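You operate a simulated robot arm through the tools that you are given. There is no shell and no other tool. Be economical: measure what you need, move in short steps, check, and stop when the job is done.

The job below is to be done with a simulated robot arm. You get a single attempt, and the scene is never put back.

## Task
Strip the test jig: relay and its three fuses into the green tray.
Fine: grey rocker switch off before you pull anything.

Only the result counts: the job must be done as asked and must still hold three seconds after the hand-in. Knocking over, shifting, dropping, spilling or breaking anything else fails it.

## Robot
A 6-joint arm with a two-finger parallel gripper, fixed in place. Base frame: the origin is at the foot of the arm, x ahead of it, y to its left, z up. Readings come in mm, rad, newtons and seconds.
With the tool pointing down near the work surface it reaches from about 260 to 680 mm from the base axis. Its first joint turns from -1.152 to 1.152 rad. Payload 2.9 kg.
The tool frame sits at the grasp point between the pads (the TCP): z along the fingers, y along the line on which they close. The tips reach 30 mm beyond it. The gripper opens to 110 mm. The fingers are 20 mm wide and 10 mm thick; the gripper's body (48 by 112 mm) begins 55 mm behind the TCP.
Orientation is that of the tool frame in the base frame, as a unit quaternion [x, y, z, w]. With the fingers straight down and closing along the base's y, the tool's x points along the base's -x, its y along +y and its z along -z.

## Interface
- The arm moves only by the tool apply_moves. Its argument "series" is text: rows parted by semicolons, each of 7 numbers parted by spaces: the turn, a rotation vector about the tool's x, y, z in rad, then the shift along the tool's x, y, z in mm, then the gripper command, from -1 (shut) to 1 (fully open), values between in proportion. In form: ax ay az x y z grip; .... A call has 1 to 12 rows; each row is the pose to reach, as a shift and turn from the pose commanded when the call began, along the tool's axes at that moment. Each row takes 0.2 s and may step no farther than 50 mm and 0.15 rad from the row before; otherwise, or with a gripper value out of range, the whole call is refused. A pose out of reach is approached as far as the arm can. The call stops where the force on the tool passes 90 N (or 10 N more than at its start, if that is more) or the arm is blocked; 0.2 s more then pass. Each finger travels about 108 mm/s and halts on what it meets, pressing with about 26 N; the grip force reading is that of the motor and also rises with nothing between the fingers. The clock runs only during rows and for 0.2 s after the last one: add rows that repeat a pose to give the fingers time. The reply holds the time, the measured pose of the TCP, the force on the tool along the base axes, the opening and the grip force, in the units named above and with some noise.
- Cameras (640 x 400 px; columns grow to the right, rows downward): "scene" is fixed at [75.1, 425.9, 1396.1]; the picture's right is [-0.81, -0.59, 0.00], its down [-0.27, 0.37, -0.89] and it looks along [0.53, -0.72, -0.46] (base axes); focal length 332 px, centre (320, 200). "wrist" rides on the gripper at [-36, 0, -57] in the tool frame; the picture's right is [0.00, -1.00, 0.00], its down [0.97, 0.00, -0.24] and it looks along [0.24, 0.00, 0.97] (tool axes); focal length 218 px, centre (320, 200). There is no depth. A picture from a camera that has moved, and an enlarged one, comes with that camera's place and axes in the base frame and with its lens.
- camera(camera): a new picture of that camera. It takes no simulated time.
- enlarge(camera, box): a new picture of the part [left, top, right, bottom] of that camera's present view, enlarged. It takes no simulated time.
- sign_off(): hands the job in; it is judged then, once.

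Go step by step. Nothing tells you positions but the pictures and the camera data: compare them with the known pose of the tool, close in by small moves and look again before you grip or let go. The budget is 120 turns and 76 pictures, counting those below and the enlarged ones. Unless the task says otherwise, let go and move clear before handing in, and close with one line.

The tools are called by a JSON object that holds its "op" and its "data". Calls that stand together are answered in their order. apply_moves: Moves the arm, as the interface text tells. Its arguments: {"type":"object","properties":{"series":{"type":"string"}},"required":["series"]} The other tools are called the same way: camera (camera) takes a picture; enlarge (camera, box) takes an enlarged picture of a part of a camera's view; sign_off () hands the job in.

At the start:

```text
time: 0.0
position: [288.7, -357.1, 1220.3]
tool_rot: [0.0, 1.0, 0.001, -0.001]
ft_force: [0.5, -0.4, -0.7]
width: 109.9
grip_force: 0.0
```

scene: 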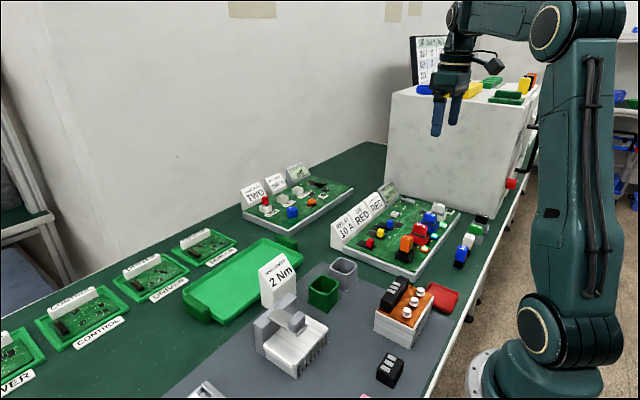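
wrist: 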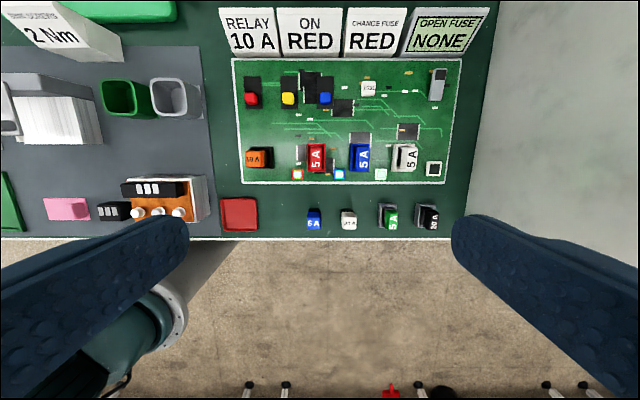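

I see a jig board with cards, fuses, a relay and a rocker switch; I'll take a closer look at both views first.

{"op": "enlarge", "data": {"camera": "wrist", "box": [210, 0, 500, 240]}}

{"op": "enlarge", "data": {"camera": "scene", "box": [320, 170, 500, 290]}}

{"op": "enlarge", "data": {"camera": "scene", "box": [180, 150, 370, 330]}}

{"op": "enlarge", "data": {"camera": "scene", "box": [240, 250, 480, 400]}}

```text
1.67 times, centred on (355, 120) of wrist
camera zoom: at [324.5, -355.6, 1276.3], right [0.0, -1.0, 0.0], down [-0.97, 0.0, 0.24], along [-0.24, 0.0, -0.97], focal length 364 px, centre (262, 333)
```

zoom: 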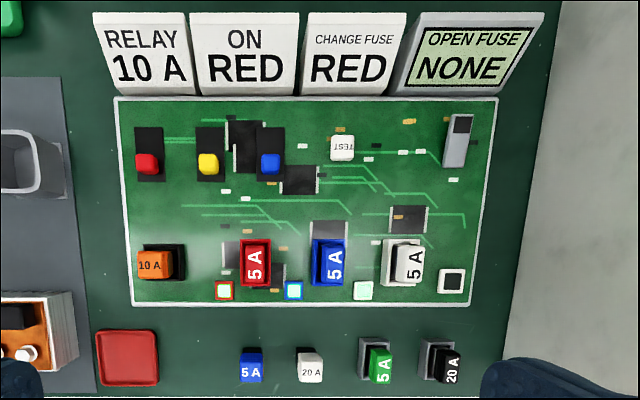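

```text
3.33 times, centred on (410, 230) of scene
camera zoom: at [75.1, 425.9, 1396.1], right [-0.81, -0.59, 0.0], down [-0.27, 0.37, -0.89], along [0.53, -0.72, -0.46], focal length 1105 px, centre (20, 100)
```

zoom: 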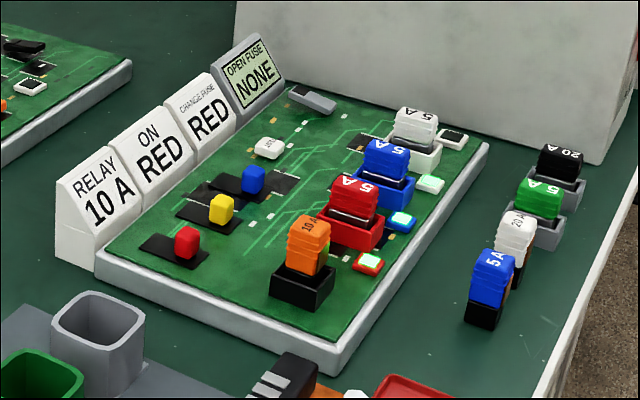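

```text
2.22 times, centred on (275, 240) of scene
camera zoom: at [75.1, 425.9, 1396.1], right [-0.81, -0.59, 0.0], down [-0.27, 0.37, -0.89], along [0.53, -0.72, -0.46], focal length 737 px, centre (420, 111)
```

zoom: 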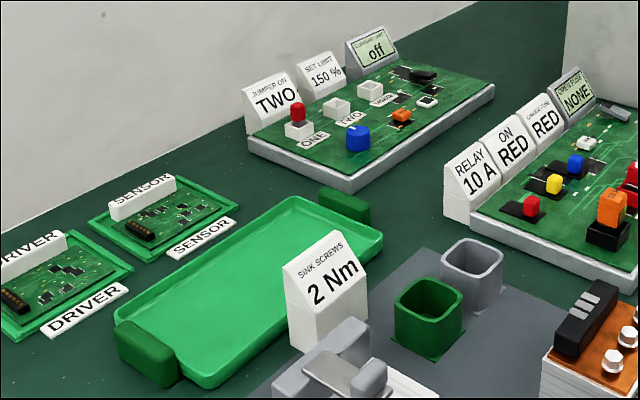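

```text
2.67 times, centred on (360, 325) of scene
camera zoom: at [75.1, 425.9, 1396.1], right [-0.81, -0.59, 0.0], down [-0.27, 0.37, -0.89], along [0.53, -0.72, -0.46], focal length 884 px, centre (213, -133)
```

zoom: 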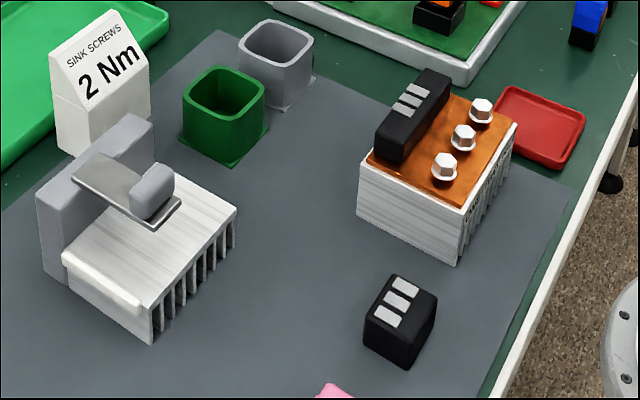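

The jig board with the TEST button sits near x≈370, y≈-400: orange 10 A relay, red/blue/white 5 A fuses, and the grey rocker at its far right corner. I'll move the camera above it for a closer look.

{"op": "apply_moves", "data": {"series": "0 0 0 -24 -11 35 1; 0 0 0 -48 -22 70 1; 0 0 0 -72 -33 105 1; 0 0 0 -95 -43 140 1; 0 0 0 -95 -43 140 1"}}

{"op": "camera", "data": {"camera": "wrist"}}

{"op": "camera", "data": {"camera": "scene"}}

```text
time: 1.2
position: [383.5, -398.6, 1080.9]
tool_rot: [0.0, 1.0, -0.001, 0.0]
ft_force: [-1.3, 0.2, 0.3]
width: 110.0
grip_force: 0.2
```

```text
69 pictures are left
camera wrist: at [419.4, -398.8, 1137.8], right [0.0, -1.0, 0.0], down [-0.97, 0.0, 0.24], along [-0.24, 0.0, -0.97], focal length 218 px, centre (320, 200)
```

wrist: 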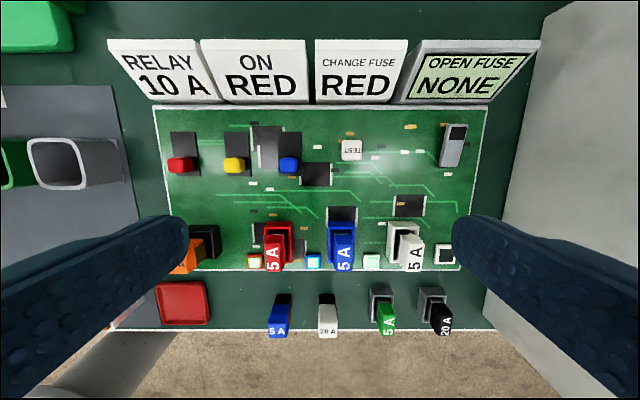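

```text
68 pictures are left
```

scene: 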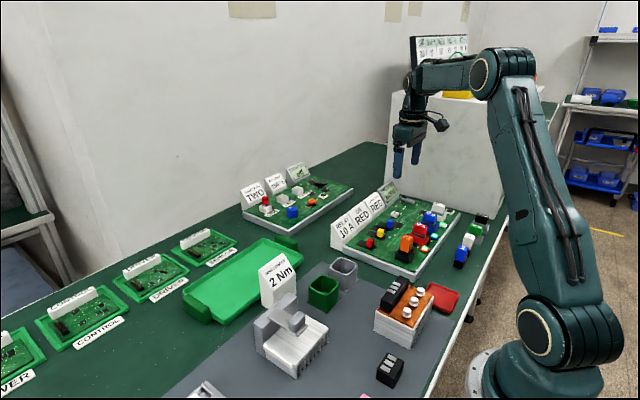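

Jig board surface comes out at z≈871, rocker around (419,-551). I zoom on the rocker to see which end is pressed.

{"op": "enlarge", "data": {"camera": "wrist", "box": [400, 100, 496, 160]}}

{"op": "enlarge", "data": {"camera": "scene", "box": [384, 184, 448, 224]}}

{"op": "enlarge", "data": {"camera": "wrist", "box": [160, 200, 480, 350]}}

```text
6.67 times, centred on (448, 130) of wrist
camera zoom: at [419.4, -398.8, 1137.8], right [0.0, -1.0, 0.0], down [-0.97, 0.0, 0.24], along [-0.24, 0.0, -0.97], focal length 1455 px, centre (-533, 667)
```

zoom: 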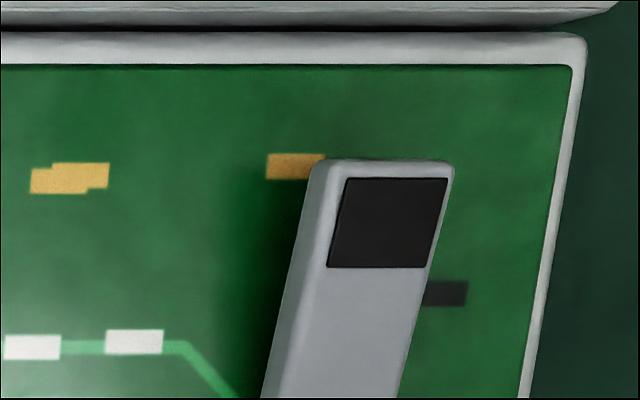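

```text
10.00 times, centred on (416, 204) of scene
camera zoom: at [75.1, 425.9, 1396.1], right [-0.81, -0.59, 0.0], down [-0.27, 0.37, -0.89], along [0.53, -0.72, -0.46], focal length 3315 px, centre (-640, 160)
```

zoom: 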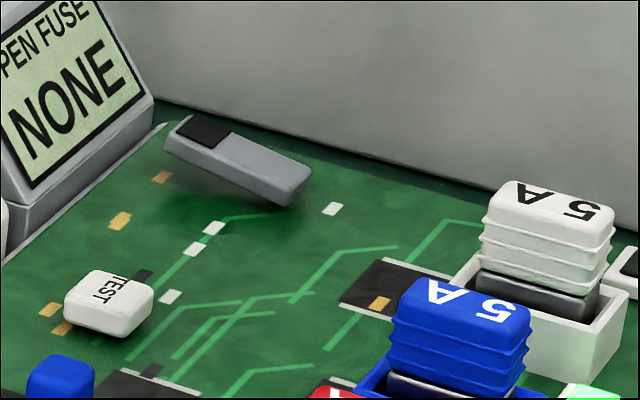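

```text
2.00 times, centred on (320, 275) of wrist
camera zoom: at [419.4, -398.8, 1137.8], right [0.0, -1.0, 0.0], down [-0.97, 0.0, 0.24], along [-0.24, 0.0, -0.97], focal length 436 px, centre (320, 50)
```

zoom: 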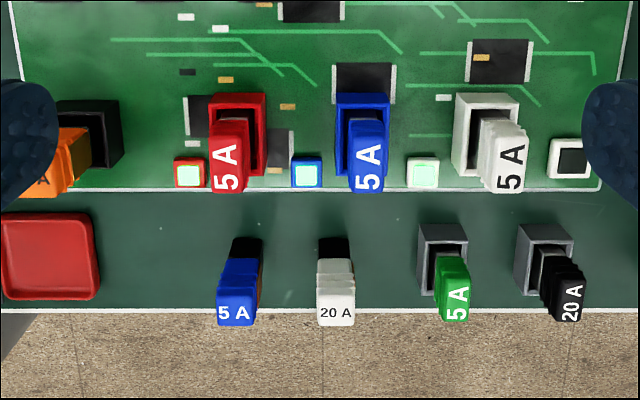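

The rocker's far end (dark mark, about (433,-546,895)) is raised and its near end pressed, so it's on while the LEDs are lit; I'll push the raised end. Moving above it with closed fingers first.

{"op": "apply_moves", "data": {"series": "0 0 0 -12 -37 20 -1; 0 0 0 -25 -74 40 -1; 0 0 0 -37 -110 60 -1; 0 0 0 -49 -147 80 -1; 0 0 0 -49 -147 100 -1; 0 0 0 -49 -147 100 -1"}}

{"op": "camera", "data": {"camera": "wrist"}}

```text
time: 2.6
position: [422.1, -523.1, 971.1]
tool_rot: [-0.001, 1.0, 0.0, 0.0]
ft_force: [1.2, 0.1, -0.5]
width: 0.0
grip_force: 26.0
out of reach, approached as far as the arm can: row 4, 5, 6
```

```text
64 pictures are left
camera wrist: at [457.7, -523.1, 1028.8], right [0.0, -1.0, 0.0], down [-0.97, 0.0, 0.24], along [-0.24, 0.0, -0.97], focal length 218 px, centre (320, 200)
```

wrist: 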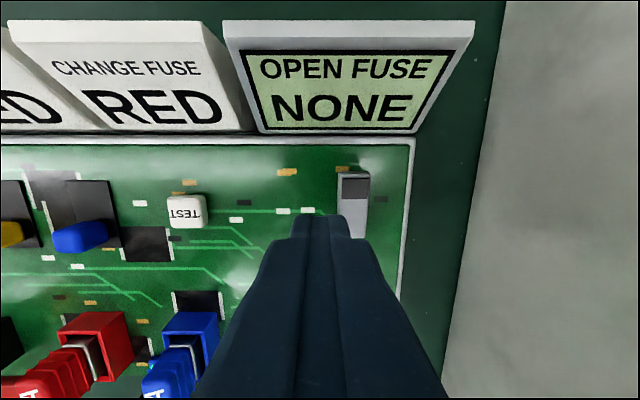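

Straight down the arm stops about 25 mm short, so I'll tilt the fingers outward along the radial direction and see where it lands.

{"op": "apply_moves", "data": {"series": "0.0916 -0.0735 0 0 0 0 -1; 0.183 -0.147 0 0 0 0 -1; 0.275 -0.220 0 0 0 0 -1; 0.275 -0.220 0 0 0 0 -1"}}

{"op": "camera", "data": {"camera": "wrist"}}

```text
time: 3.6
position: [422.5, -523.2, 972.1]
tool_rot: [0.0, 0.984, -0.138, 0.109]
ft_force: [-0.4, -0.2, 0.1]
width: 0.0
grip_force: 25.9
```

```text
63 pictures are left
camera wrist: at [445.4, -506.5, 1033.4], right [-0.03, -0.96, 0.27], down [-1.0, 0.03, 0.02], along [-0.03, -0.27, -0.96], focal length 218 px, centre (320, 200)
```

wrist: 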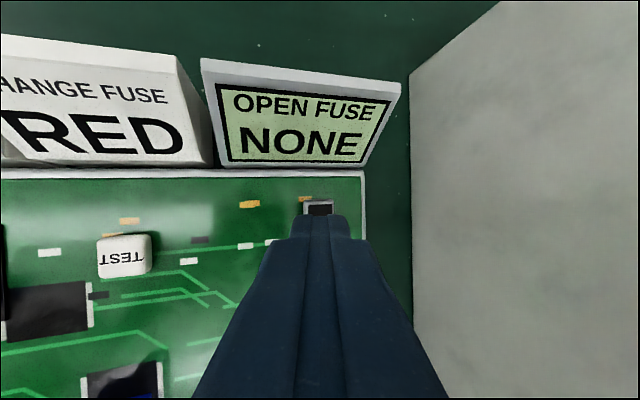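

The tilt works; tip is at about (429,-531,944) and the raised end at (434,-546,895). Approach to just above it.

{"op": "apply_moves", "data": {"series": "0 0 0 2.4 -1.7 20 -1; 0 0 0 4.8 -3.4 40 -1; 0 0 0 4.8 -3.4 40 -1"}}

{"op": "camera", "data": {"camera": "wrist"}}

{"op": "enlarge", "data": {"camera": "scene", "box": [376, 174, 456, 224]}}

```text
time: 4.4
position: [428.7, -537.4, 934.7]
tool_rot: [0.0, 0.985, -0.137, 0.108]
ft_force: [-0.1, 0.2, 1.2]
width: 0.0
grip_force: 26.2
```

```text
62 pictures are left
camera wrist: at [451.0, -520.0, 996.6], right [-0.03, -0.96, 0.27], down [-1.0, 0.03, 0.02], along [-0.03, -0.27, -0.96], focal length 218 px, centre (320, 200)
```

wrist: 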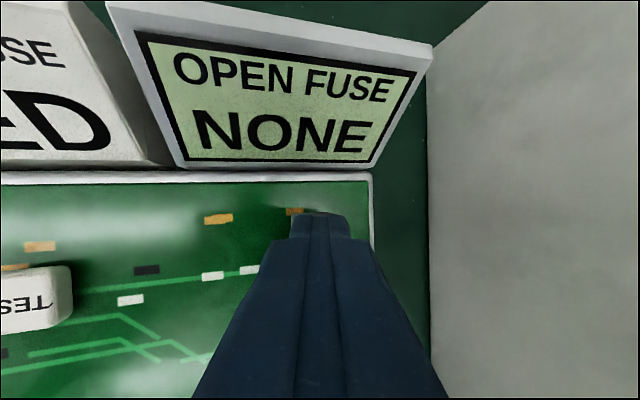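

```text
8.00 times, centred on (416, 199) of scene
camera zoom: at [75.1, 425.9, 1396.1], right [-0.81, -0.59, 0.0], down [-0.27, 0.37, -0.89], along [0.53, -0.72, -0.46], focal length 2652 px, centre (-448, 208)
```

zoom: 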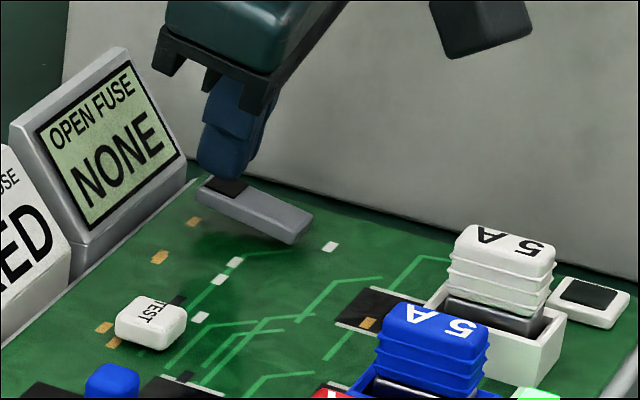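

The tip sits over the marked raised end. Press vertically down in small steps.

{"op": "apply_moves", "data": {"series": "0 0 0 1.7 2.2 7.5 -1; 0 0 0 2.6 3.3 11.2 -1; 0 0 0 3.4 4.3 15 -1; 0 0 0 4.3 5.4 18.7 -1; 0 0 0 5.1 6.5 22.5 -1"}}

{"op": "enlarge", "data": {"camera": "scene", "box": [376, 174, 456, 224]}}

```text
time: 5.6
position: [430.9, -537.8, 923.6]
tool_rot: [-0.002, 0.983, -0.145, 0.116]
ft_force: [-15.4, 38.1, 69.5]
width: 0.3
grip_force: 25.6
```

```text
8.00 times, centred on (416, 199) of scene
camera zoom: at [73.8, 428.1, 1395.4], right [-0.81, -0.59, 0.0], down [-0.27, 0.37, -0.89], along [0.53, -0.72, -0.45], focal length 2652 px, centre (-448, 208)
```

zoom: 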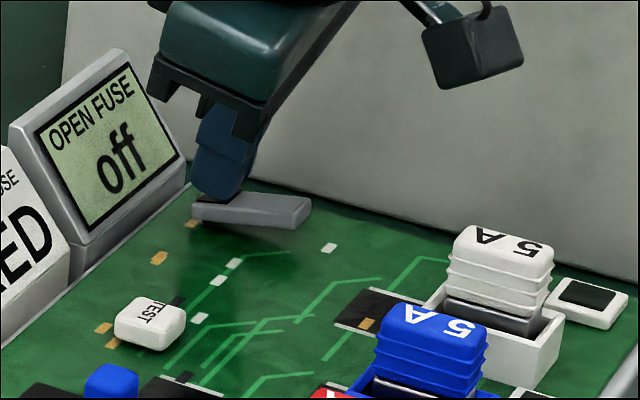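

The display reads "off" and the rocker flipped. Back off upward, then check it stays off.

{"op": "apply_moves", "data": {"series": "0 0 0 -6 -7.6 -26 -1; 0 0 0 -15 -19 -66 -1; 0 0 0 -24 -30 -105 -1; 0 0 0 -24 -30 -105 -1"}}

{"op": "enlarge", "data": {"camera": "scene", "box": [320, 170, 500, 290]}}

```text
time: 6.6
position: [427.0, -535.6, 1023.0]
tool_rot: [-0.001, 0.985, -0.136, 0.109]
ft_force: [0.0, 1.1, -0.3]
width: 0.1
grip_force: 26.5
```

```text
3.33 times, centred on (410, 230) of scene
camera zoom: at [75.1, 425.9, 1396.1], right [-0.81, -0.59, 0.0], down [-0.27, 0.37, -0.89], along [0.53, -0.72, -0.46], focal length 1105 px, centre (20, 100)
```

zoom: 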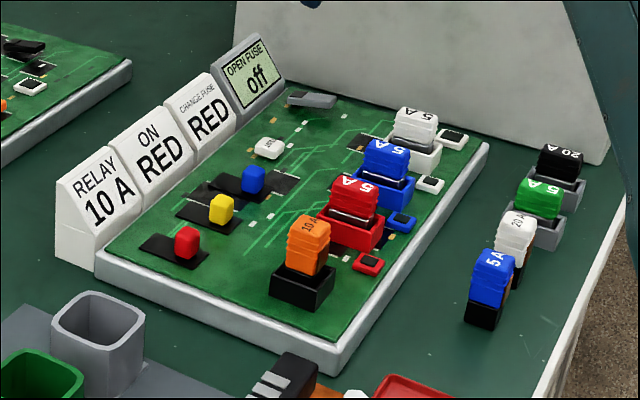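

Power is off, all LEDs dark and the rocker holds. Now untilt and go above the fuse row for measuring.

{"op": "apply_moves", "data": {"series": "-0.055 0.044 0 21.3 28 -25.1 -1; -0.11 0.088 0 42.6 56 -50.2 -1; -0.165 0.132 0 64 84 -75.4 -1; -0.22 0.176 0 85.3 112 -100.5 -1; -0.275 0.22 0 106.6 140 -125.6 -1; -0.275 0.22 0 106.6 140 -125.6 -1"}}

{"op": "camera", "data": {"camera": "wrist"}}

{"op": "enlarge", "data": {"camera": "wrist", "box": [170, 100, 490, 300]}}

```text
time: 8.0
position: [299.6, -369.8, 1079.6]
tool_rot: [0.0, 1.0, 0.0, -0.001]
ft_force: [0.1, -0.9, -0.7]
width: 0.0
grip_force: 26.2
```

```text
58 pictures are left
camera wrist: at [335.9, -368.9, 1136.6], right [0.0, -1.0, 0.0], down [-0.97, 0.0, 0.24], along [-0.24, 0.0, -0.97], focal length 218 px, centre (320, 200)
```

wrist: 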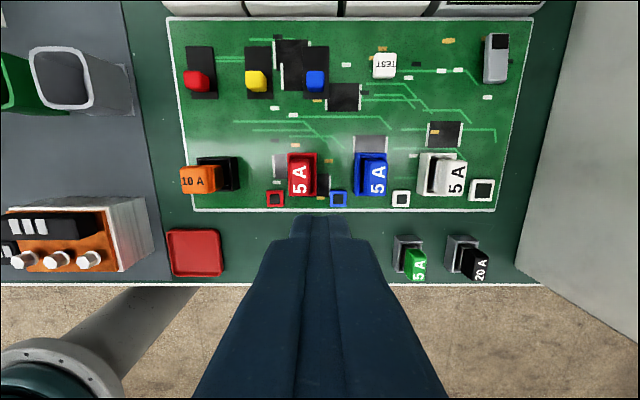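

```text
2.00 times, centred on (330, 200) of wrist
camera zoom: at [335.9, -368.9, 1136.6], right [0.0, -1.0, 0.0], down [-0.97, 0.0, 0.24], along [-0.24, 0.0, -0.97], focal length 436 px, centre (300, 200)
```

zoom: 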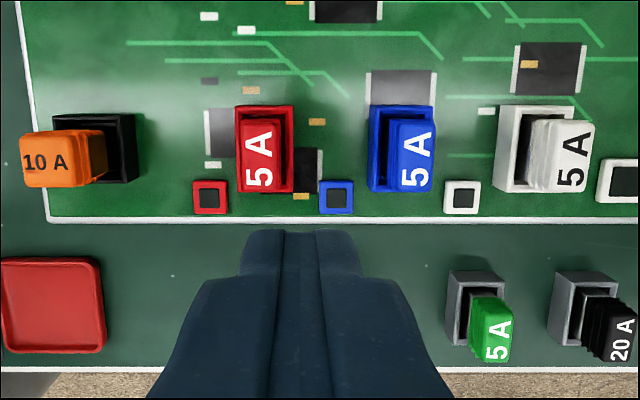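

Fuse tops come out at z≈925: red (307,-350), blue (307,-421), white (307,-495), relay (304,-252); fuses are thin along y. Move above the red one with partly open fingers and check.

{"op": "apply_moves", "data": {"series": "0 0 0 -3 10 40 -0.1; 0 0 0 -7 19 80 -0.1; 0 0 0 -7 19 115 -0.1; 0 0 0 -7 19 115 -0.1"}}

{"op": "camera", "data": {"camera": "wrist"}}

{"op": "enlarge", "data": {"camera": "scene", "box": [384, 194, 464, 254]}}

```text
time: 9.0
position: [308.5, -348.3, 961.6]
tool_rot: [0.0, 1.0, 0.0, 0.001]
ft_force: [0.3, 0.9, 0.2]
width: 49.6
grip_force: 0.1
```

```text
56 pictures are left
camera wrist: at [343.9, -347.7, 1019.1], right [0.0, -1.0, 0.0], down [-0.97, 0.0, 0.24], along [-0.24, 0.0, -0.97], focal length 218 px, centre (320, 200)
```

wrist: 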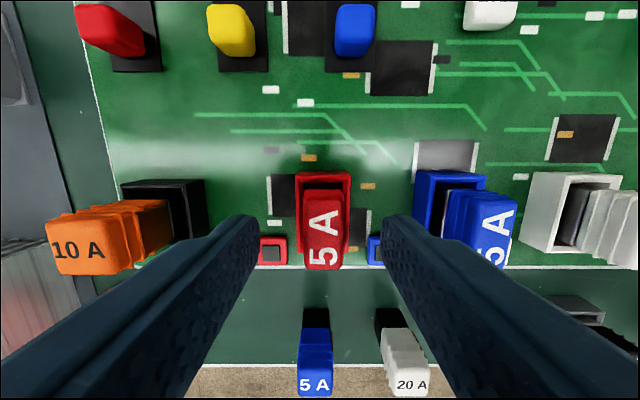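

```text
6.67 times, centred on (424, 224) of scene
camera zoom: at [75.1, 425.9, 1396.1], right [-0.81, -0.59, 0.0], down [-0.27, 0.37, -0.89], along [0.53, -0.72, -0.46], focal length 2210 px, centre (-373, 40)
```

zoom: 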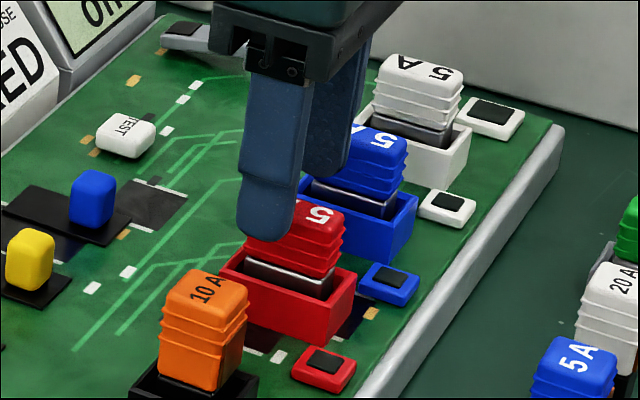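

The fingers straddle the red fuse well (within ~1.5 mm). Lower to tips just above the socket rim, and close.

{"op": "apply_moves", "data": {"series": "0 0 0 2 -1 17 -0.1; 0 0 0 2 -1 34 -0.1; 0 0 0 2 -1 34 -0.1; 0 0 0 2 -1 34 -1; 0 0 0 2 -1 34 -1; 0 0 0 2 -1 34 -1"}}

{"op": "enlarge", "data": {"camera": "scene", "box": [384, 194, 464, 254]}}

```text
time: 10.4
position: [305.2, -349.7, 927.3]
tool_rot: [-0.001, 1.0, 0.002, -0.001]
ft_force: [1.0, 21.0, 7.5]
width: 30.9
grip_force: 44.9
```

```text
6.67 times, centred on (424, 224) of scene
camera zoom: at [75.1, 426.5, 1395.9], right [-0.81, -0.59, 0.0], down [-0.27, 0.37, -0.89], along [0.53, -0.72, -0.46], focal length 2210 px, centre (-373, 40)
```

zoom: 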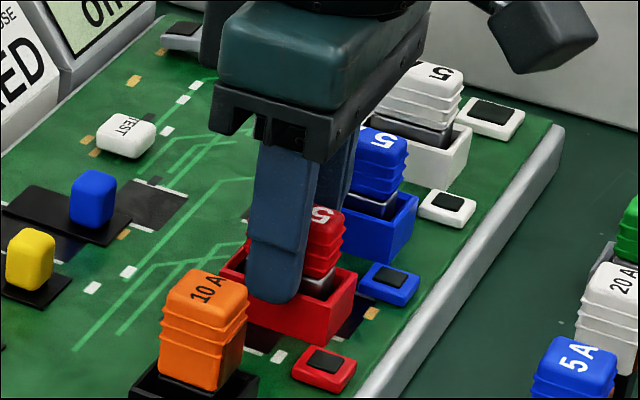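

The opening stopped at 31 mm, wider than the fuse (~22), with a side load, so the tips are likely on the socket. I'll open, raise 11 mm and close again.

{"op": "apply_moves", "data": {"series": "0 0 0 0 0 0 -0.1; 0 0 0 0 0 0 -0.1; 0 0 0 0 0 -11 -0.1; 0 0 0 0 0 -11 -0.1; 0 0 0 0 0 -11 -1; 0 0 0 0 0 -11 -1; 0 0 0 0 0 -11 -1"}}

{"op": "enlarge", "data": {"camera": "scene", "box": [384, 194, 464, 254]}}

{"op": "camera", "data": {"camera": "wrist"}}

```text
time: 12.0
position: [305.0, -353.1, 940.8]
tool_rot: [-0.001, 1.0, 0.001, -0.001]
ft_force: [0.5, 5.7, -0.5]
width: 16.7
grip_force: 26.2
```

```text
6.67 times, centred on (424, 224) of scene
camera zoom: at [75.1, 426.1, 1396.0], right [-0.81, -0.59, 0.0], down [-0.27, 0.37, -0.89], along [0.53, -0.72, -0.46], focal length 2210 px, centre (-373, 40)
```

zoom: 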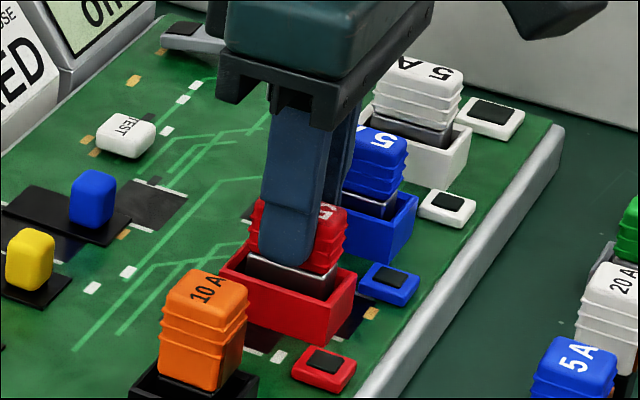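

```text
52 pictures are left
camera wrist: at [340.5, -352.4, 997.7], right [0.0, -1.0, 0.0], down [-0.97, 0.0, 0.24], along [-0.24, 0.0, -0.97], focal length 218 px, centre (320, 200)
```

wrist: 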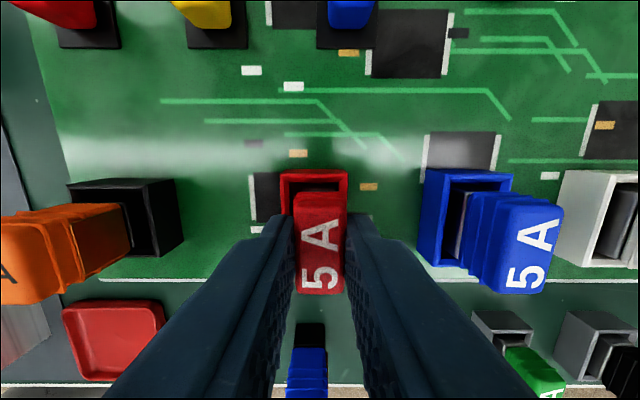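

Now it holds the fuse itself (16.7 mm wide, centred at y≈-353). I'll regrip centred and 5 mm deeper.

{"op": "apply_moves", "data": {"series": "0 0 0 0 -3 0 -0.4; 0 0 0 0 -3 5 -0.4; 0 0 0 0 -3 5 -0.4; 0 0 0 0 -3 5 -1; 0 0 0 0 -3 5 -1; 0 0 0 0 -3 5 -1"}}

```text
time: 13.4
position: [306.1, -353.7, 936.7]
tool_rot: [-0.003, 1.0, 0.004, -0.001]
ft_force: [2.0, 31.1, 10.1]
width: 17.1
grip_force: 25.6
```

A side load appeared from my sideways shift; I'll relax it and then pull straight up slowly.

{"op": "apply_moves", "data": {"series": "0 0 0 0 2.5 0 -1; 0 0 0 0 2.5 0 -1; 0 0 0 0 2.5 -4 -1; 0 0 0 0 2.5 -8 -1; 0 0 0 0 2.5 -14 -1; 0 0 0 0 2.5 -22 -1; 0 0 0 0 2.5 -30 -1"}}

{"op": "enlarge", "data": {"camera": "scene", "box": [384, 194, 464, 254]}}

```text
time: 15.0
position: [306.2, -355.7, 966.1]
tool_rot: [0.0, 1.0, -0.002, 0.0]
ft_force: [-0.5, -0.2, -0.7]
width: 17.1
grip_force: 25.6
```

```text
6.67 times, centred on (424, 224) of scene
camera zoom: at [75.1, 425.9, 1396.1], right [-0.81, -0.59, 0.0], down [-0.27, 0.37, -0.89], along [0.53, -0.72, -0.46], focal length 2210 px, centre (-373, 40)
```

zoom: 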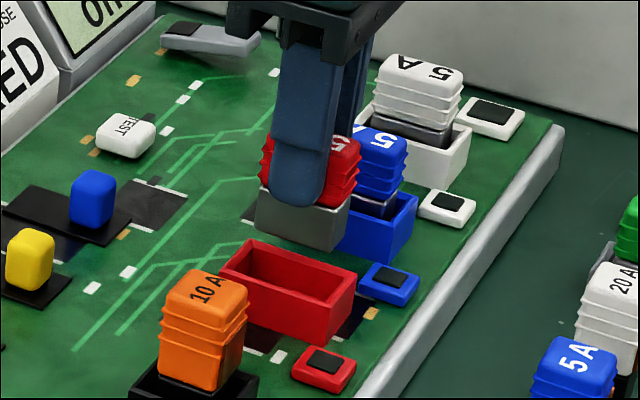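

The red fuse is out with its metal body. Raise and carry it toward the tray's right end.

{"op": "apply_moves", "data": {"series": "0 0 0 0 0 -40 -1; 0 0 0 0 0 -70 -1; 0 0 0 -28 29 -70 -1; 0 0 0 -56 58 -70 -1; 0 0 0 -84 87 -70 -1; 0 0 0 -112 116 -70 -1; 0 0 0 -140 145 -70 -1; 0 0 0 -168 174 -70 -1; 0 0 0 -196 203 -70 -1; 0 0 0 -224 232 -70 -1; 0 0 0 -252 261 -70 -1; 0 0 0 -280 286 -70 -1"}}

{"op": "camera", "data": {"camera": "wrist"}}

{"op": "camera", "data": {"camera": "scene"}}

```text
time: 17.6
position: [583.3, -66.3, 1037.3]
tool_rot: [0.001, 1.0, 0.0, -0.001]
ft_force: [0.8, 0.4, 0.1]
width: 16.6
grip_force: 26.0
```

```text
50 pictures are left
camera wrist: at [619.4, -65.6, 1093.3], right [0.0, -1.0, 0.0], down [-0.97, 0.0, 0.24], along [-0.24, 0.0, -0.97], focal length 218 px, centre (320, 200)
```

wrist: 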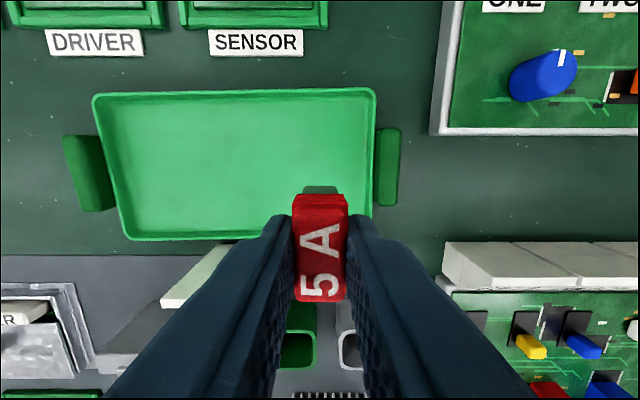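

```text
49 pictures are left
```

scene: 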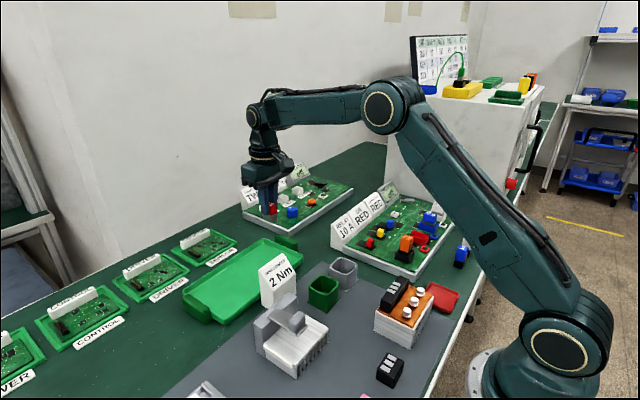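

The tray interior spans about x 528–662, y -112…143. Lower the red fuse at (600,-75), stopping a bit above the floor.

{"op": "apply_moves", "data": {"series": "0 0 0 -17 -9 30 -1; 0 0 0 -17 -9 60 -1; 0 0 0 -17 -9 90 -1; 0 0 0 -17 -9 110 -1; 0 0 0 -17 -9 110 -1"}}

{"op": "enlarge", "data": {"camera": "scene", "box": [220, 200, 316, 260]}}

```text
time: 18.8
position: [602.0, -76.4, 928.8]
tool_rot: [-0.001, 1.0, 0.0, 0.001]
ft_force: [-0.3, 0.2, -1.2]
width: 16.9
grip_force: 26.4
```

```text
6.67 times, centred on (268, 230) of scene
camera zoom: at [75.1, 425.9, 1396.1], right [-0.81, -0.59, 0.0], down [-0.27, 0.37, -0.89], along [0.53, -0.72, -0.46], focal length 2210 px, centre (667, 0)
```

zoom: 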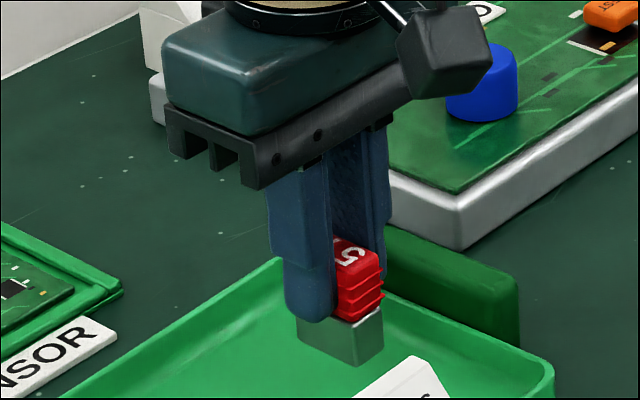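

It's close above the tray floor; lower further in small steps watching the force.

{"op": "apply_moves", "data": {"series": "0 0 0 0 0 4 -1; 0 0 0 0 0 8 -1; 0 0 0 0 0 11 -1"}}

{"op": "enlarge", "data": {"camera": "scene", "box": [220, 200, 316, 260]}}

```text
time: 19.6
position: [601.7, -78.5, 915.6]
tool_rot: [-0.001, 1.0, 0.0, 0.0]
ft_force: [0.1, -0.5, 0.3]
width: 16.8
grip_force: 26.0
```

```text
6.67 times, centred on (268, 230) of scene
camera zoom: at [75.1, 425.9, 1396.1], right [-0.81, -0.59, 0.0], down [-0.27, 0.37, -0.89], along [0.53, -0.72, -0.46], focal length 2210 px, centre (667, 0)
```

zoom: 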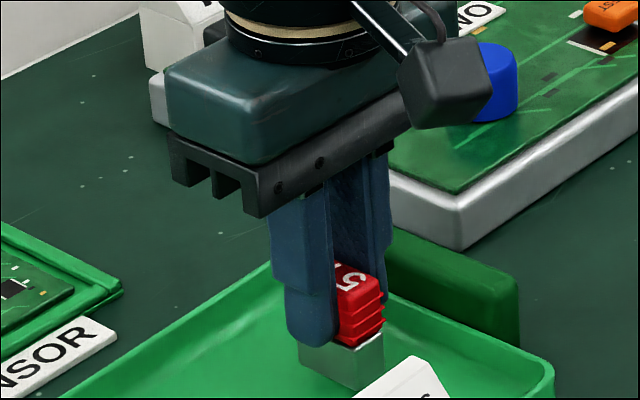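

{"op": "apply_moves", "data": {"series": "0 0 0 0 0 3 -1; 0 0 0 0 0 5 -1; 0 0 0 0 0 7 -1"}}

```text
time: 20.4
position: [601.7, -78.4, 907.6]
tool_rot: [0.0, 1.0, 0.001, -0.001]
ft_force: [1.2, 0.2, -0.4]
width: 16.7
grip_force: 26.1
```

The floor isn't touched yet at z 907.6; continue in small steps.

{"op": "apply_moves", "data": {"series": "0 0 0 0 0 2 -1; 0 0 0 0 0 4 -1; 0 0 0 0 0 6 -1"}}

{"op": "enlarge", "data": {"camera": "scene", "box": [220, 200, 316, 260]}}

```text
time: 21.2
position: [603.4, -77.7, 906.4]
tool_rot: [-0.001, 1.0, -0.001, 0.004]
ft_force: [-12.4, 0.6, 37.1]
width: 16.8
grip_force: 26.0
```

```text
6.67 times, centred on (268, 230) of scene
camera zoom: at [74.1, 426.0, 1396.1], right [-0.81, -0.59, 0.0], down [-0.27, 0.37, -0.89], along [0.53, -0.72, -0.45], focal length 2210 px, centre (667, 0)
```

zoom: 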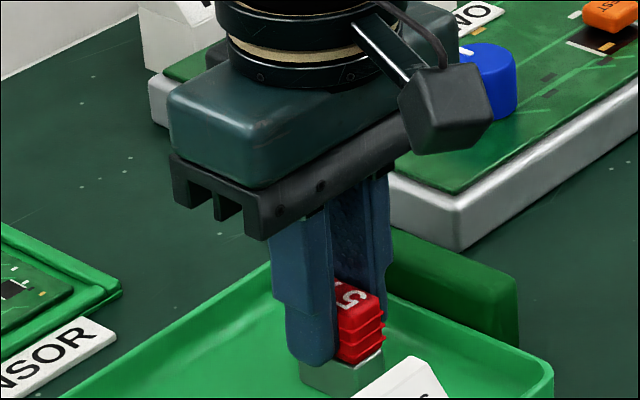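

Contact with the floor at about z 907. Ease off, open, and rise clear.

{"op": "apply_moves", "data": {"series": "0 0 0 0 0 -4 -1; 0 0 0 0 0 -4 -0.25; 0 0 0 0 0 -4 -0.25; 0 0 0 0 0 -30 -0.25; 0 0 0 0 0 -80 -0.25; 0 0 0 0 0 -125 -0.25"}}

{"op": "camera", "data": {"camera": "wrist"}}

```text
time: 22.6
position: [601.0, -74.2, 1025.7]
tool_rot: [-0.001, 1.0, -0.001, 0.0]
ft_force: [-0.3, 0.6, 0.1]
width: 41.1
grip_force: 0.1
```

```text
45 pictures are left
camera wrist: at [636.1, -74.4, 1083.1], right [0.0, -1.0, 0.0], down [-0.97, 0.0, 0.24], along [-0.24, 0.0, -0.97], focal length 218 px, centre (320, 200)
```

wrist: 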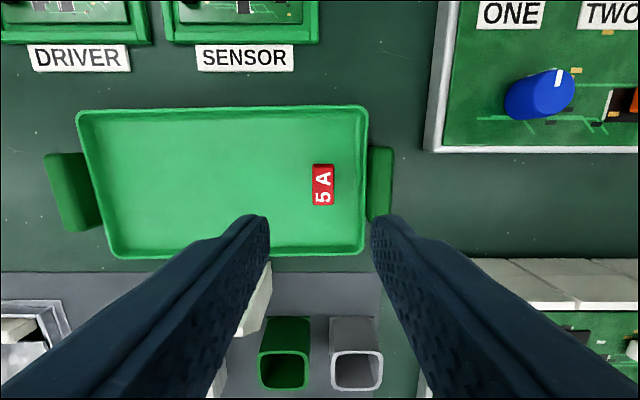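

Red stands in the tray. Next, back over the blue fuse.

{"op": "apply_moves", "data": {"series": "0 0 0 29 -34 0 -0.25; 0 0 0 58 -69 0 -0.25; 0 0 0 87 -104 0 -0.25; 0 0 0 116 -139 0 -0.25; 0 0 0 145 -174 0 -0.25; 0 0 0 174 -209 0 -0.25; 0 0 0 203 -244 0 -0.25; 0 0 0 232 -279 0 -0.25; 0 0 0 261 -314 0 -0.25; 0 0 0 295 -349 0 -0.25; 0 0 0 295 -349 45 -0.25; 0 0 0 295 -349 60 -0.25"}}

{"op": "camera", "data": {"camera": "wrist"}}

```text
time: 25.2
position: [308.4, -427.4, 966.6]
tool_rot: [-0.001, 1.0, -0.001, -0.001]
ft_force: [0.5, 0.5, 0.1]
width: 41.1
grip_force: 0.1
```

```text
44 pictures are left
camera wrist: at [343.7, -427.5, 1023.4], right [0.0, -1.0, 0.0], down [-0.97, 0.0, 0.24], along [-0.24, 0.0, -0.97], focal length 218 px, centre (320, 200)
```

wrist: 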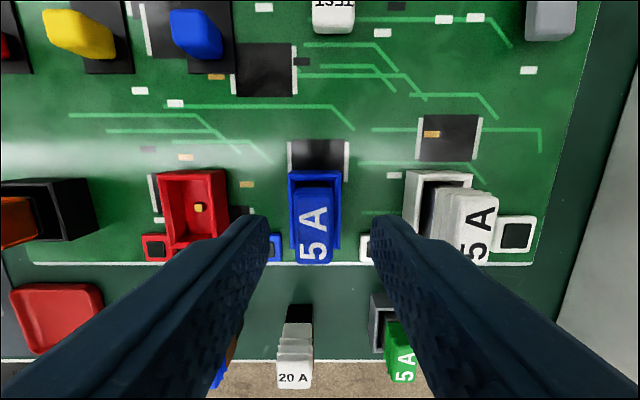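

Blue is about 3 mm to the left of the finger centre. Correct, lower to z≈936, and grip.

{"op": "apply_moves", "data": {"series": "0 0 0 1 3 15 -0.25; 0 0 0 1 3 30 -0.25; 0 0 0 1 3 30 -0.25; 0 0 0 1 3 30 -1; 0 0 0 1 3 30 -1; 0 0 0 1 3 30 -1"}}

{"op": "camera", "data": {"camera": "wrist"}}

```text
time: 26.6
position: [306.8, -424.5, 936.5]
tool_rot: [0.001, 1.0, 0.0, -0.001]
ft_force: [-0.5, -0.8, 0.4]
width: 16.6
grip_force: 25.9
```

```text
43 pictures are left
camera wrist: at [342.3, -423.6, 993.8], right [0.0, -1.0, 0.0], down [-0.97, 0.0, 0.24], along [-0.24, 0.0, -0.97], focal length 218 px, centre (320, 200)
```

wrist: 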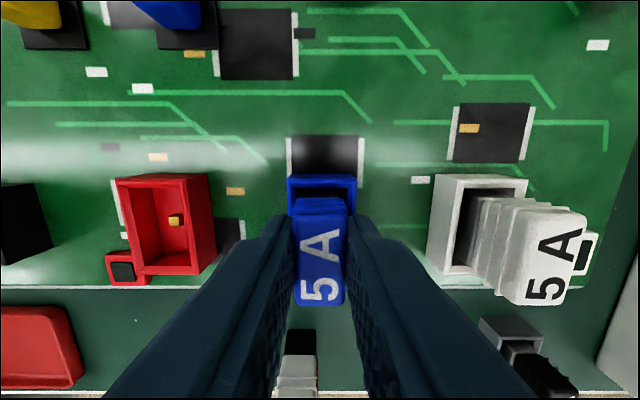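

Clean grip with no side load. Pull up.

{"op": "apply_moves", "data": {"series": "0 0 0 0 0 -4 -1; 0 0 0 0 0 -8 -1; 0 0 0 0 0 -14 -1; 0 0 0 0 0 -22 -1; 0 0 0 0 0 -30 -1; 0 0 0 0 0 -65 -1; 0 0 0 0 0 -100 -1"}}

{"op": "enlarge", "data": {"camera": "scene", "box": [352, 164, 480, 264]}}

```text
time: 28.2
position: [303.3, -423.6, 1035.6]
tool_rot: [0.0, 1.0, 0.0, 0.0]
ft_force: [0.5, 0.3, 0.1]
width: 16.9
grip_force: 25.7
```

```text
4.00 times, centred on (416, 214) of scene
camera zoom: at [75.1, 425.9, 1396.1], right [-0.81, -0.59, 0.0], down [-0.27, 0.37, -0.89], along [0.53, -0.72, -0.46], focal length 1326 px, centre (-64, 144)
```

zoom: 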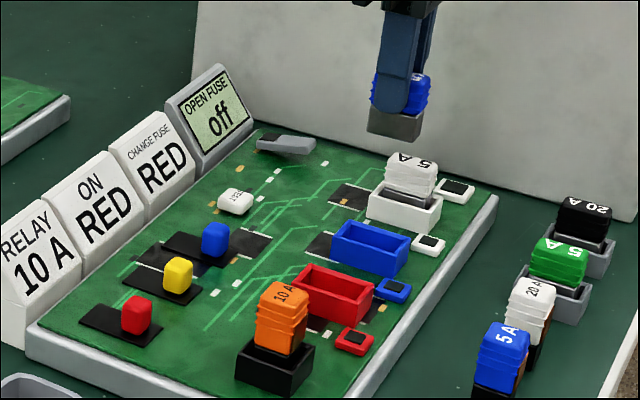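

Blue is out. Carry it to about (600,-18) above the tray.

{"op": "apply_moves", "data": {"series": "0 0 0 -27 37 0 -1; 0 0 0 -54 74 0 -1; 0 0 0 -81 111 0 -1; 0 0 0 -108 148 0 -1; 0 0 0 -135 185 0 -1; 0 0 0 -162 222 0 -1; 0 0 0 -189 259 0 -1; 0 0 0 -216 296 0 -1; 0 0 0 -243 333 0 -1; 0 0 0 -270 370 0 -1; 0 0 0 -297 405 0 -1; 0 0 0 -297 405 0 -1"}}

{"op": "camera", "data": {"camera": "wrist"}}

```text
time: 30.8
position: [602.3, -18.7, 1035.2]
tool_rot: [0.001, 1.0, 0.001, -0.001]
ft_force: [-0.1, -0.3, 0.5]
width: 16.5
grip_force: 26.0
```

```text
41 pictures are left
camera wrist: at [637.6, -17.1, 1092.4], right [0.0, -1.0, 0.0], down [-0.97, 0.0, 0.24], along [-0.24, 0.0, -0.97], focal length 218 px, centre (320, 200)
```

wrist: 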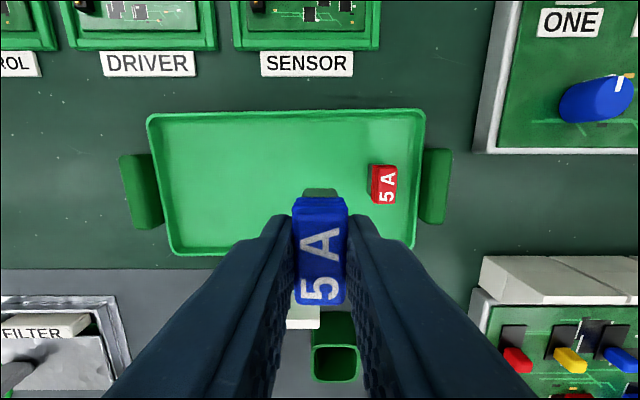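

Clear of the red fuse by about 55 mm. Lower nearly to the floor.

{"op": "apply_moves", "data": {"series": "0 0 0 0 0 40 -1; 0 0 0 0 0 80 -1; 0 0 0 0 0 110 -1; 0 0 0 0 0 120 -1; 0 0 0 0 0 126 -1; 0 0 0 0 0 126 -1"}}

```text
time: 32.2
position: [600.3, -18.0, 907.9]
tool_rot: [0.001, 1.0, 0.0, -0.001]
ft_force: [0.6, 0.8, 0.7]
width: 16.8
grip_force: 26.0
```

{"op": "apply_moves", "data": {"series": "0 0 0 0 0 1.5 -1; 0 0 0 0 0 1.5 -0.25; 0 0 0 0 0 1.5 -0.25; 0 0 0 0 0 -30 -0.25; 0 0 0 0 0 -80 -0.25; 0 0 0 0 0 -125 -0.25"}}

{"op": "camera", "data": {"camera": "wrist"}}

```text
time: 33.6
position: [601.2, -17.3, 1036.8]
tool_rot: [-0.001, 1.0, 0.0, 0.0]
ft_force: [0.6, -0.3, 0.0]
width: 41.2
grip_force: 0.1
```

```text
40 pictures are left
camera wrist: at [637.4, -17.2, 1093.3], right [0.0, -1.0, 0.0], down [-0.97, 0.0, 0.24], along [-0.24, 0.0, -0.97], focal length 218 px, centre (320, 200)
```

wrist: 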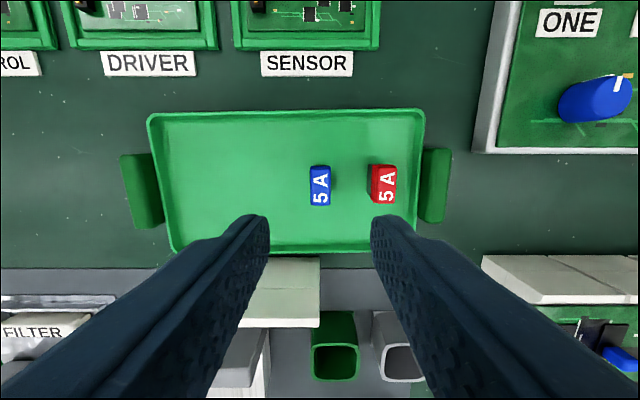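

Both are standing. Now over to the white fuse near (306,-500).

{"op": "apply_moves", "data": {"series": "0 0 0 24.6 -40.2 0 -0.25; 0 0 0 49.2 -80.5 0 -0.25; 0 0 0 73.8 -120.7 0 -0.25; 0 0 0 98.3 -161 0 -0.25; 0 0 0 122.9 -201 0 -0.25; 0 0 0 147.5 -241.5 0 -0.25; 0 0 0 172 -281.7 0 -0.25; 0 0 0 196.7 -322 0 -0.25; 0 0 0 221 -362 0 -0.25; 0 0 0 245.8 -402 0 -0.25; 0 0 0 270 -443 0 -0.25; 0 0 0 295 -483 0 -0.25"}}

{"op": "apply_moves", "data": {"series": "0 0 0 0 0 35 -0.25; 0 0 0 0 0 68 -0.25; 0 0 0 0 0 68 -0.25"}}

{"op": "camera", "data": {"camera": "wrist"}}

```text
time: 36.2
position: [307.3, -499.7, 1037.2]
tool_rot: [-0.002, 1.0, 0.0, -0.001]
ft_force: [-0.3, 0.3, 0.0]
width: 41.4
grip_force: 0.0
```

```text
time: 37.0
position: [306.0, -499.6, 970.6]
tool_rot: [-0.002, 1.0, 0.0, 0.0]
ft_force: [0.5, 0.6, -0.6]
width: 41.1
grip_force: 0.1
```

```text
39 pictures are left
camera wrist: at [341.2, -499.0, 1027.9], right [0.0, -1.0, 0.0], down [-0.97, 0.0, 0.24], along [-0.24, 0.0, -0.97], focal length 218 px, centre (320, 200)
```

wrist: 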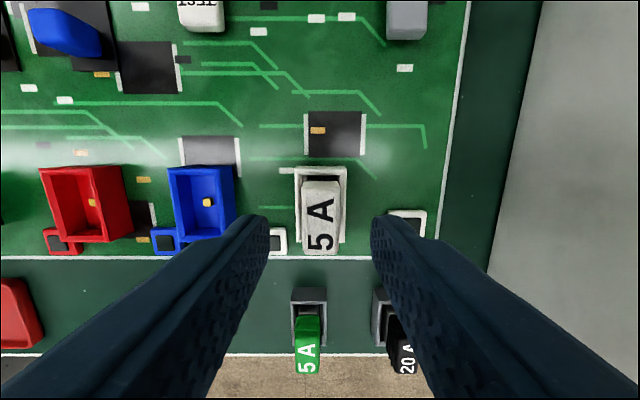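

White is centred between the fingers. Lower to z≈936 and close.

{"op": "apply_moves", "data": {"series": "0 0 0 0 0 17 -0.25; 0 0 0 0 0 34 -0.25; 0 0 0 0 0 34 -0.25; 0 0 0 0 0 34 -1; 0 0 0 0 0 34 -1; 0 0 0 0 0 34 -1"}}

{"op": "enlarge", "data": {"camera": "scene", "box": [352, 164, 480, 264]}}

```text
time: 38.4
position: [308.6, -500.6, 936.0]
tool_rot: [0.0, 1.0, 0.0, -0.001]
ft_force: [-0.4, -0.2, 0.7]
width: 16.5
grip_force: 25.8
```

```text
4.00 times, centred on (416, 214) of scene
camera zoom: at [75.1, 425.9, 1396.1], right [-0.81, -0.59, 0.0], down [-0.27, 0.37, -0.89], along [0.53, -0.72, -0.46], focal length 1326 px, centre (-64, 144)
```

zoom: 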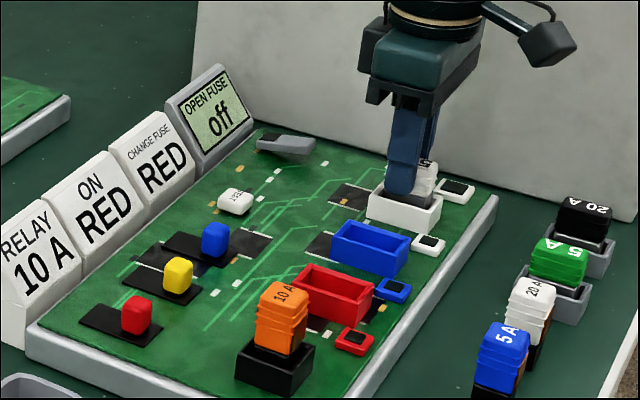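

Clean grip on white. Pull up.

{"op": "apply_moves", "data": {"series": "0 0 0 0 0 -4 -1; 0 0 0 0 0 -8 -1; 0 0 0 0 0 -14 -1; 0 0 0 0 0 -22 -1; 0 0 0 0 0 -30 -1; 0 0 0 0 0 -65 -1; 0 0 0 0 0 -100 -1"}}

{"op": "apply_moves", "data": {"series": "0 0 0 -24.4 41 0 -1; 0 0 0 -48.8 82 0 -1; 0 0 0 -73 123 0 -1; 0 0 0 -97.6 164 0 -1; 0 0 0 -122 205 0 -1; 0 0 0 -146 246 0 -1; 0 0 0 -171 287 0 -1; 0 0 0 -195 328 0 -1; 0 0 0 -220 369 0 -1; 0 0 0 -244 410 0 -1; 0 0 0 -268 451 0 -1; 0 0 0 -293 492 0 -1"}}

{"op": "apply_moves", "data": {"series": "0 0 0 0 45 0 -1; 0 0 0 0 45 0 -1"}}

{"op": "camera", "data": {"camera": "wrist"}}

```text
time: 40.0
position: [309.8, -501.4, 1033.1]
tool_rot: [0.001, 1.0, 0.0, -0.001]
ft_force: [0.5, 0.0, -0.4]
width: 16.6
grip_force: 25.8
```

```text
time: 42.6
position: [604.6, -9.1, 1029.9]
tool_rot: [-0.001, 1.0, 0.0, 0.0]
ft_force: [0.3, 0.1, 0.1]
width: 16.8
grip_force: 26.0
```

```text
time: 43.2
position: [601.7, 34.9, 1028.8]
tool_rot: [0.0, 1.0, 0.001, -0.001]
ft_force: [0.0, -0.7, -0.7]
width: 16.5
grip_force: 25.7
```

```text
37 pictures are left
camera wrist: at [637.5, 34.7, 1086.9], right [0.0, -1.0, 0.0], down [-0.97, 0.0, 0.24], along [-0.24, 0.0, -0.97], focal length 218 px, centre (320, 200)
```

wrist: 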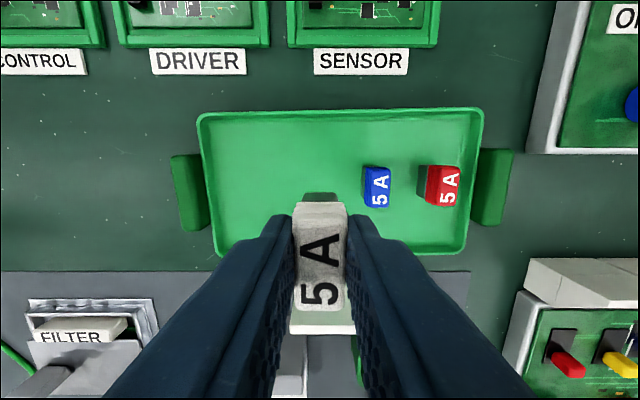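

White hangs over the tray at (602,35). Lower to the floor.

{"op": "apply_moves", "data": {"series": "0 0 0 0 0 40 -1; 0 0 0 0 0 80 -1; 0 0 0 0 0 105 -1; 0 0 0 0 0 115 -1; 0 0 0 0 0 121 -1; 0 0 0 0 0 121 -1"}}

```text
time: 44.6
position: [600.6, 35.0, 912.6]
tool_rot: [0.0, 1.0, 0.0, 0.0]
ft_force: [-0.7, 0.0, 0.1]
width: 16.7
grip_force: 26.1
```

{"op": "apply_moves", "data": {"series": "0 0 0 0 0 3 -1; 0 0 0 0 0 5 -1; 0 0 0 0 0 5 -1"}}

```text
time: 45.4
position: [599.9, 36.6, 908.3]
tool_rot: [0.0, 1.0, 0.0, -0.001]
ft_force: [1.6, 0.1, -0.2]
width: 16.7
grip_force: 26.4
```

Just above the floor; last 1.5 mm, release and rise.

{"op": "apply_moves", "data": {"series": "0 0 0 0 0 1.5 -1; 0 0 0 0 0 1.5 -0.25; 0 0 0 0 0 1.5 -0.25; 0 0 0 0 0 -30 -0.25; 0 0 0 0 0 -80 -0.25; 0 0 0 0 0 -125 -0.25"}}

{"op": "apply_moves", "data": {"series": "0 0 0 29.5 -29 0 -0.05; 0 0 0 59 -58 0 -0.05; 0 0 0 88.5 -87 0 -0.05; 0 0 0 118 -116 0 -0.05; 0 0 0 147.5 -145 0 -0.05; 0 0 0 177 -174 0 -0.05; 0 0 0 206.5 -203 0 -0.05; 0 0 0 236 -232 0 -0.05; 0 0 0 265.5 -261 0 -0.05; 0 0 0 295 -290 0 -0.05; 0 0 0 295 -290 35 -0.05; 0 0 0 295 -290 35 -0.05"}}

{"op": "camera", "data": {"camera": "wrist"}}

{"op": "camera", "data": {"camera": "scene"}}

```text
time: 46.8
position: [601.1, 37.6, 1035.6]
tool_rot: [0.001, 1.0, 0.0, -0.001]
ft_force: [-0.3, -0.8, 0.0]
width: 41.3
grip_force: 0.0
```

```text
time: 49.4
position: [308.8, -251.2, 997.4]
tool_rot: [-0.001, 1.0, 0.001, -0.001]
ft_force: [-0.9, -0.5, 0.6]
width: 52.2
grip_force: 0.2
```

```text
36 pictures are left
camera wrist: at [343.7, -250.4, 1054.8], right [0.0, -1.0, 0.0], down [-0.97, 0.0, 0.24], along [-0.24, 0.0, -0.97], focal length 218 px, centre (320, 200)
```

wrist: 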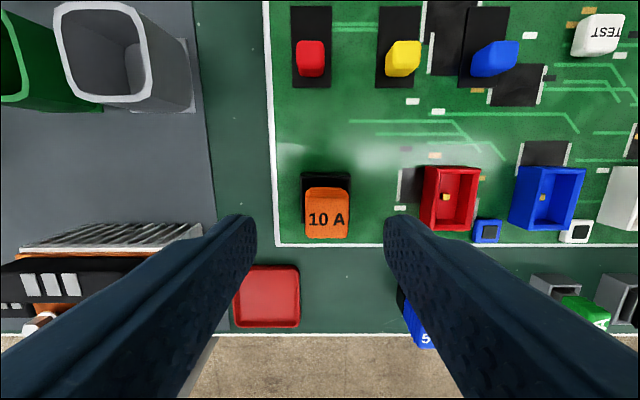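

```text
35 pictures are left
```

scene: 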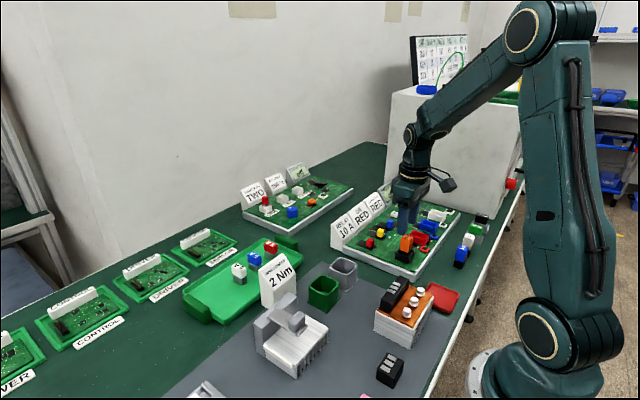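

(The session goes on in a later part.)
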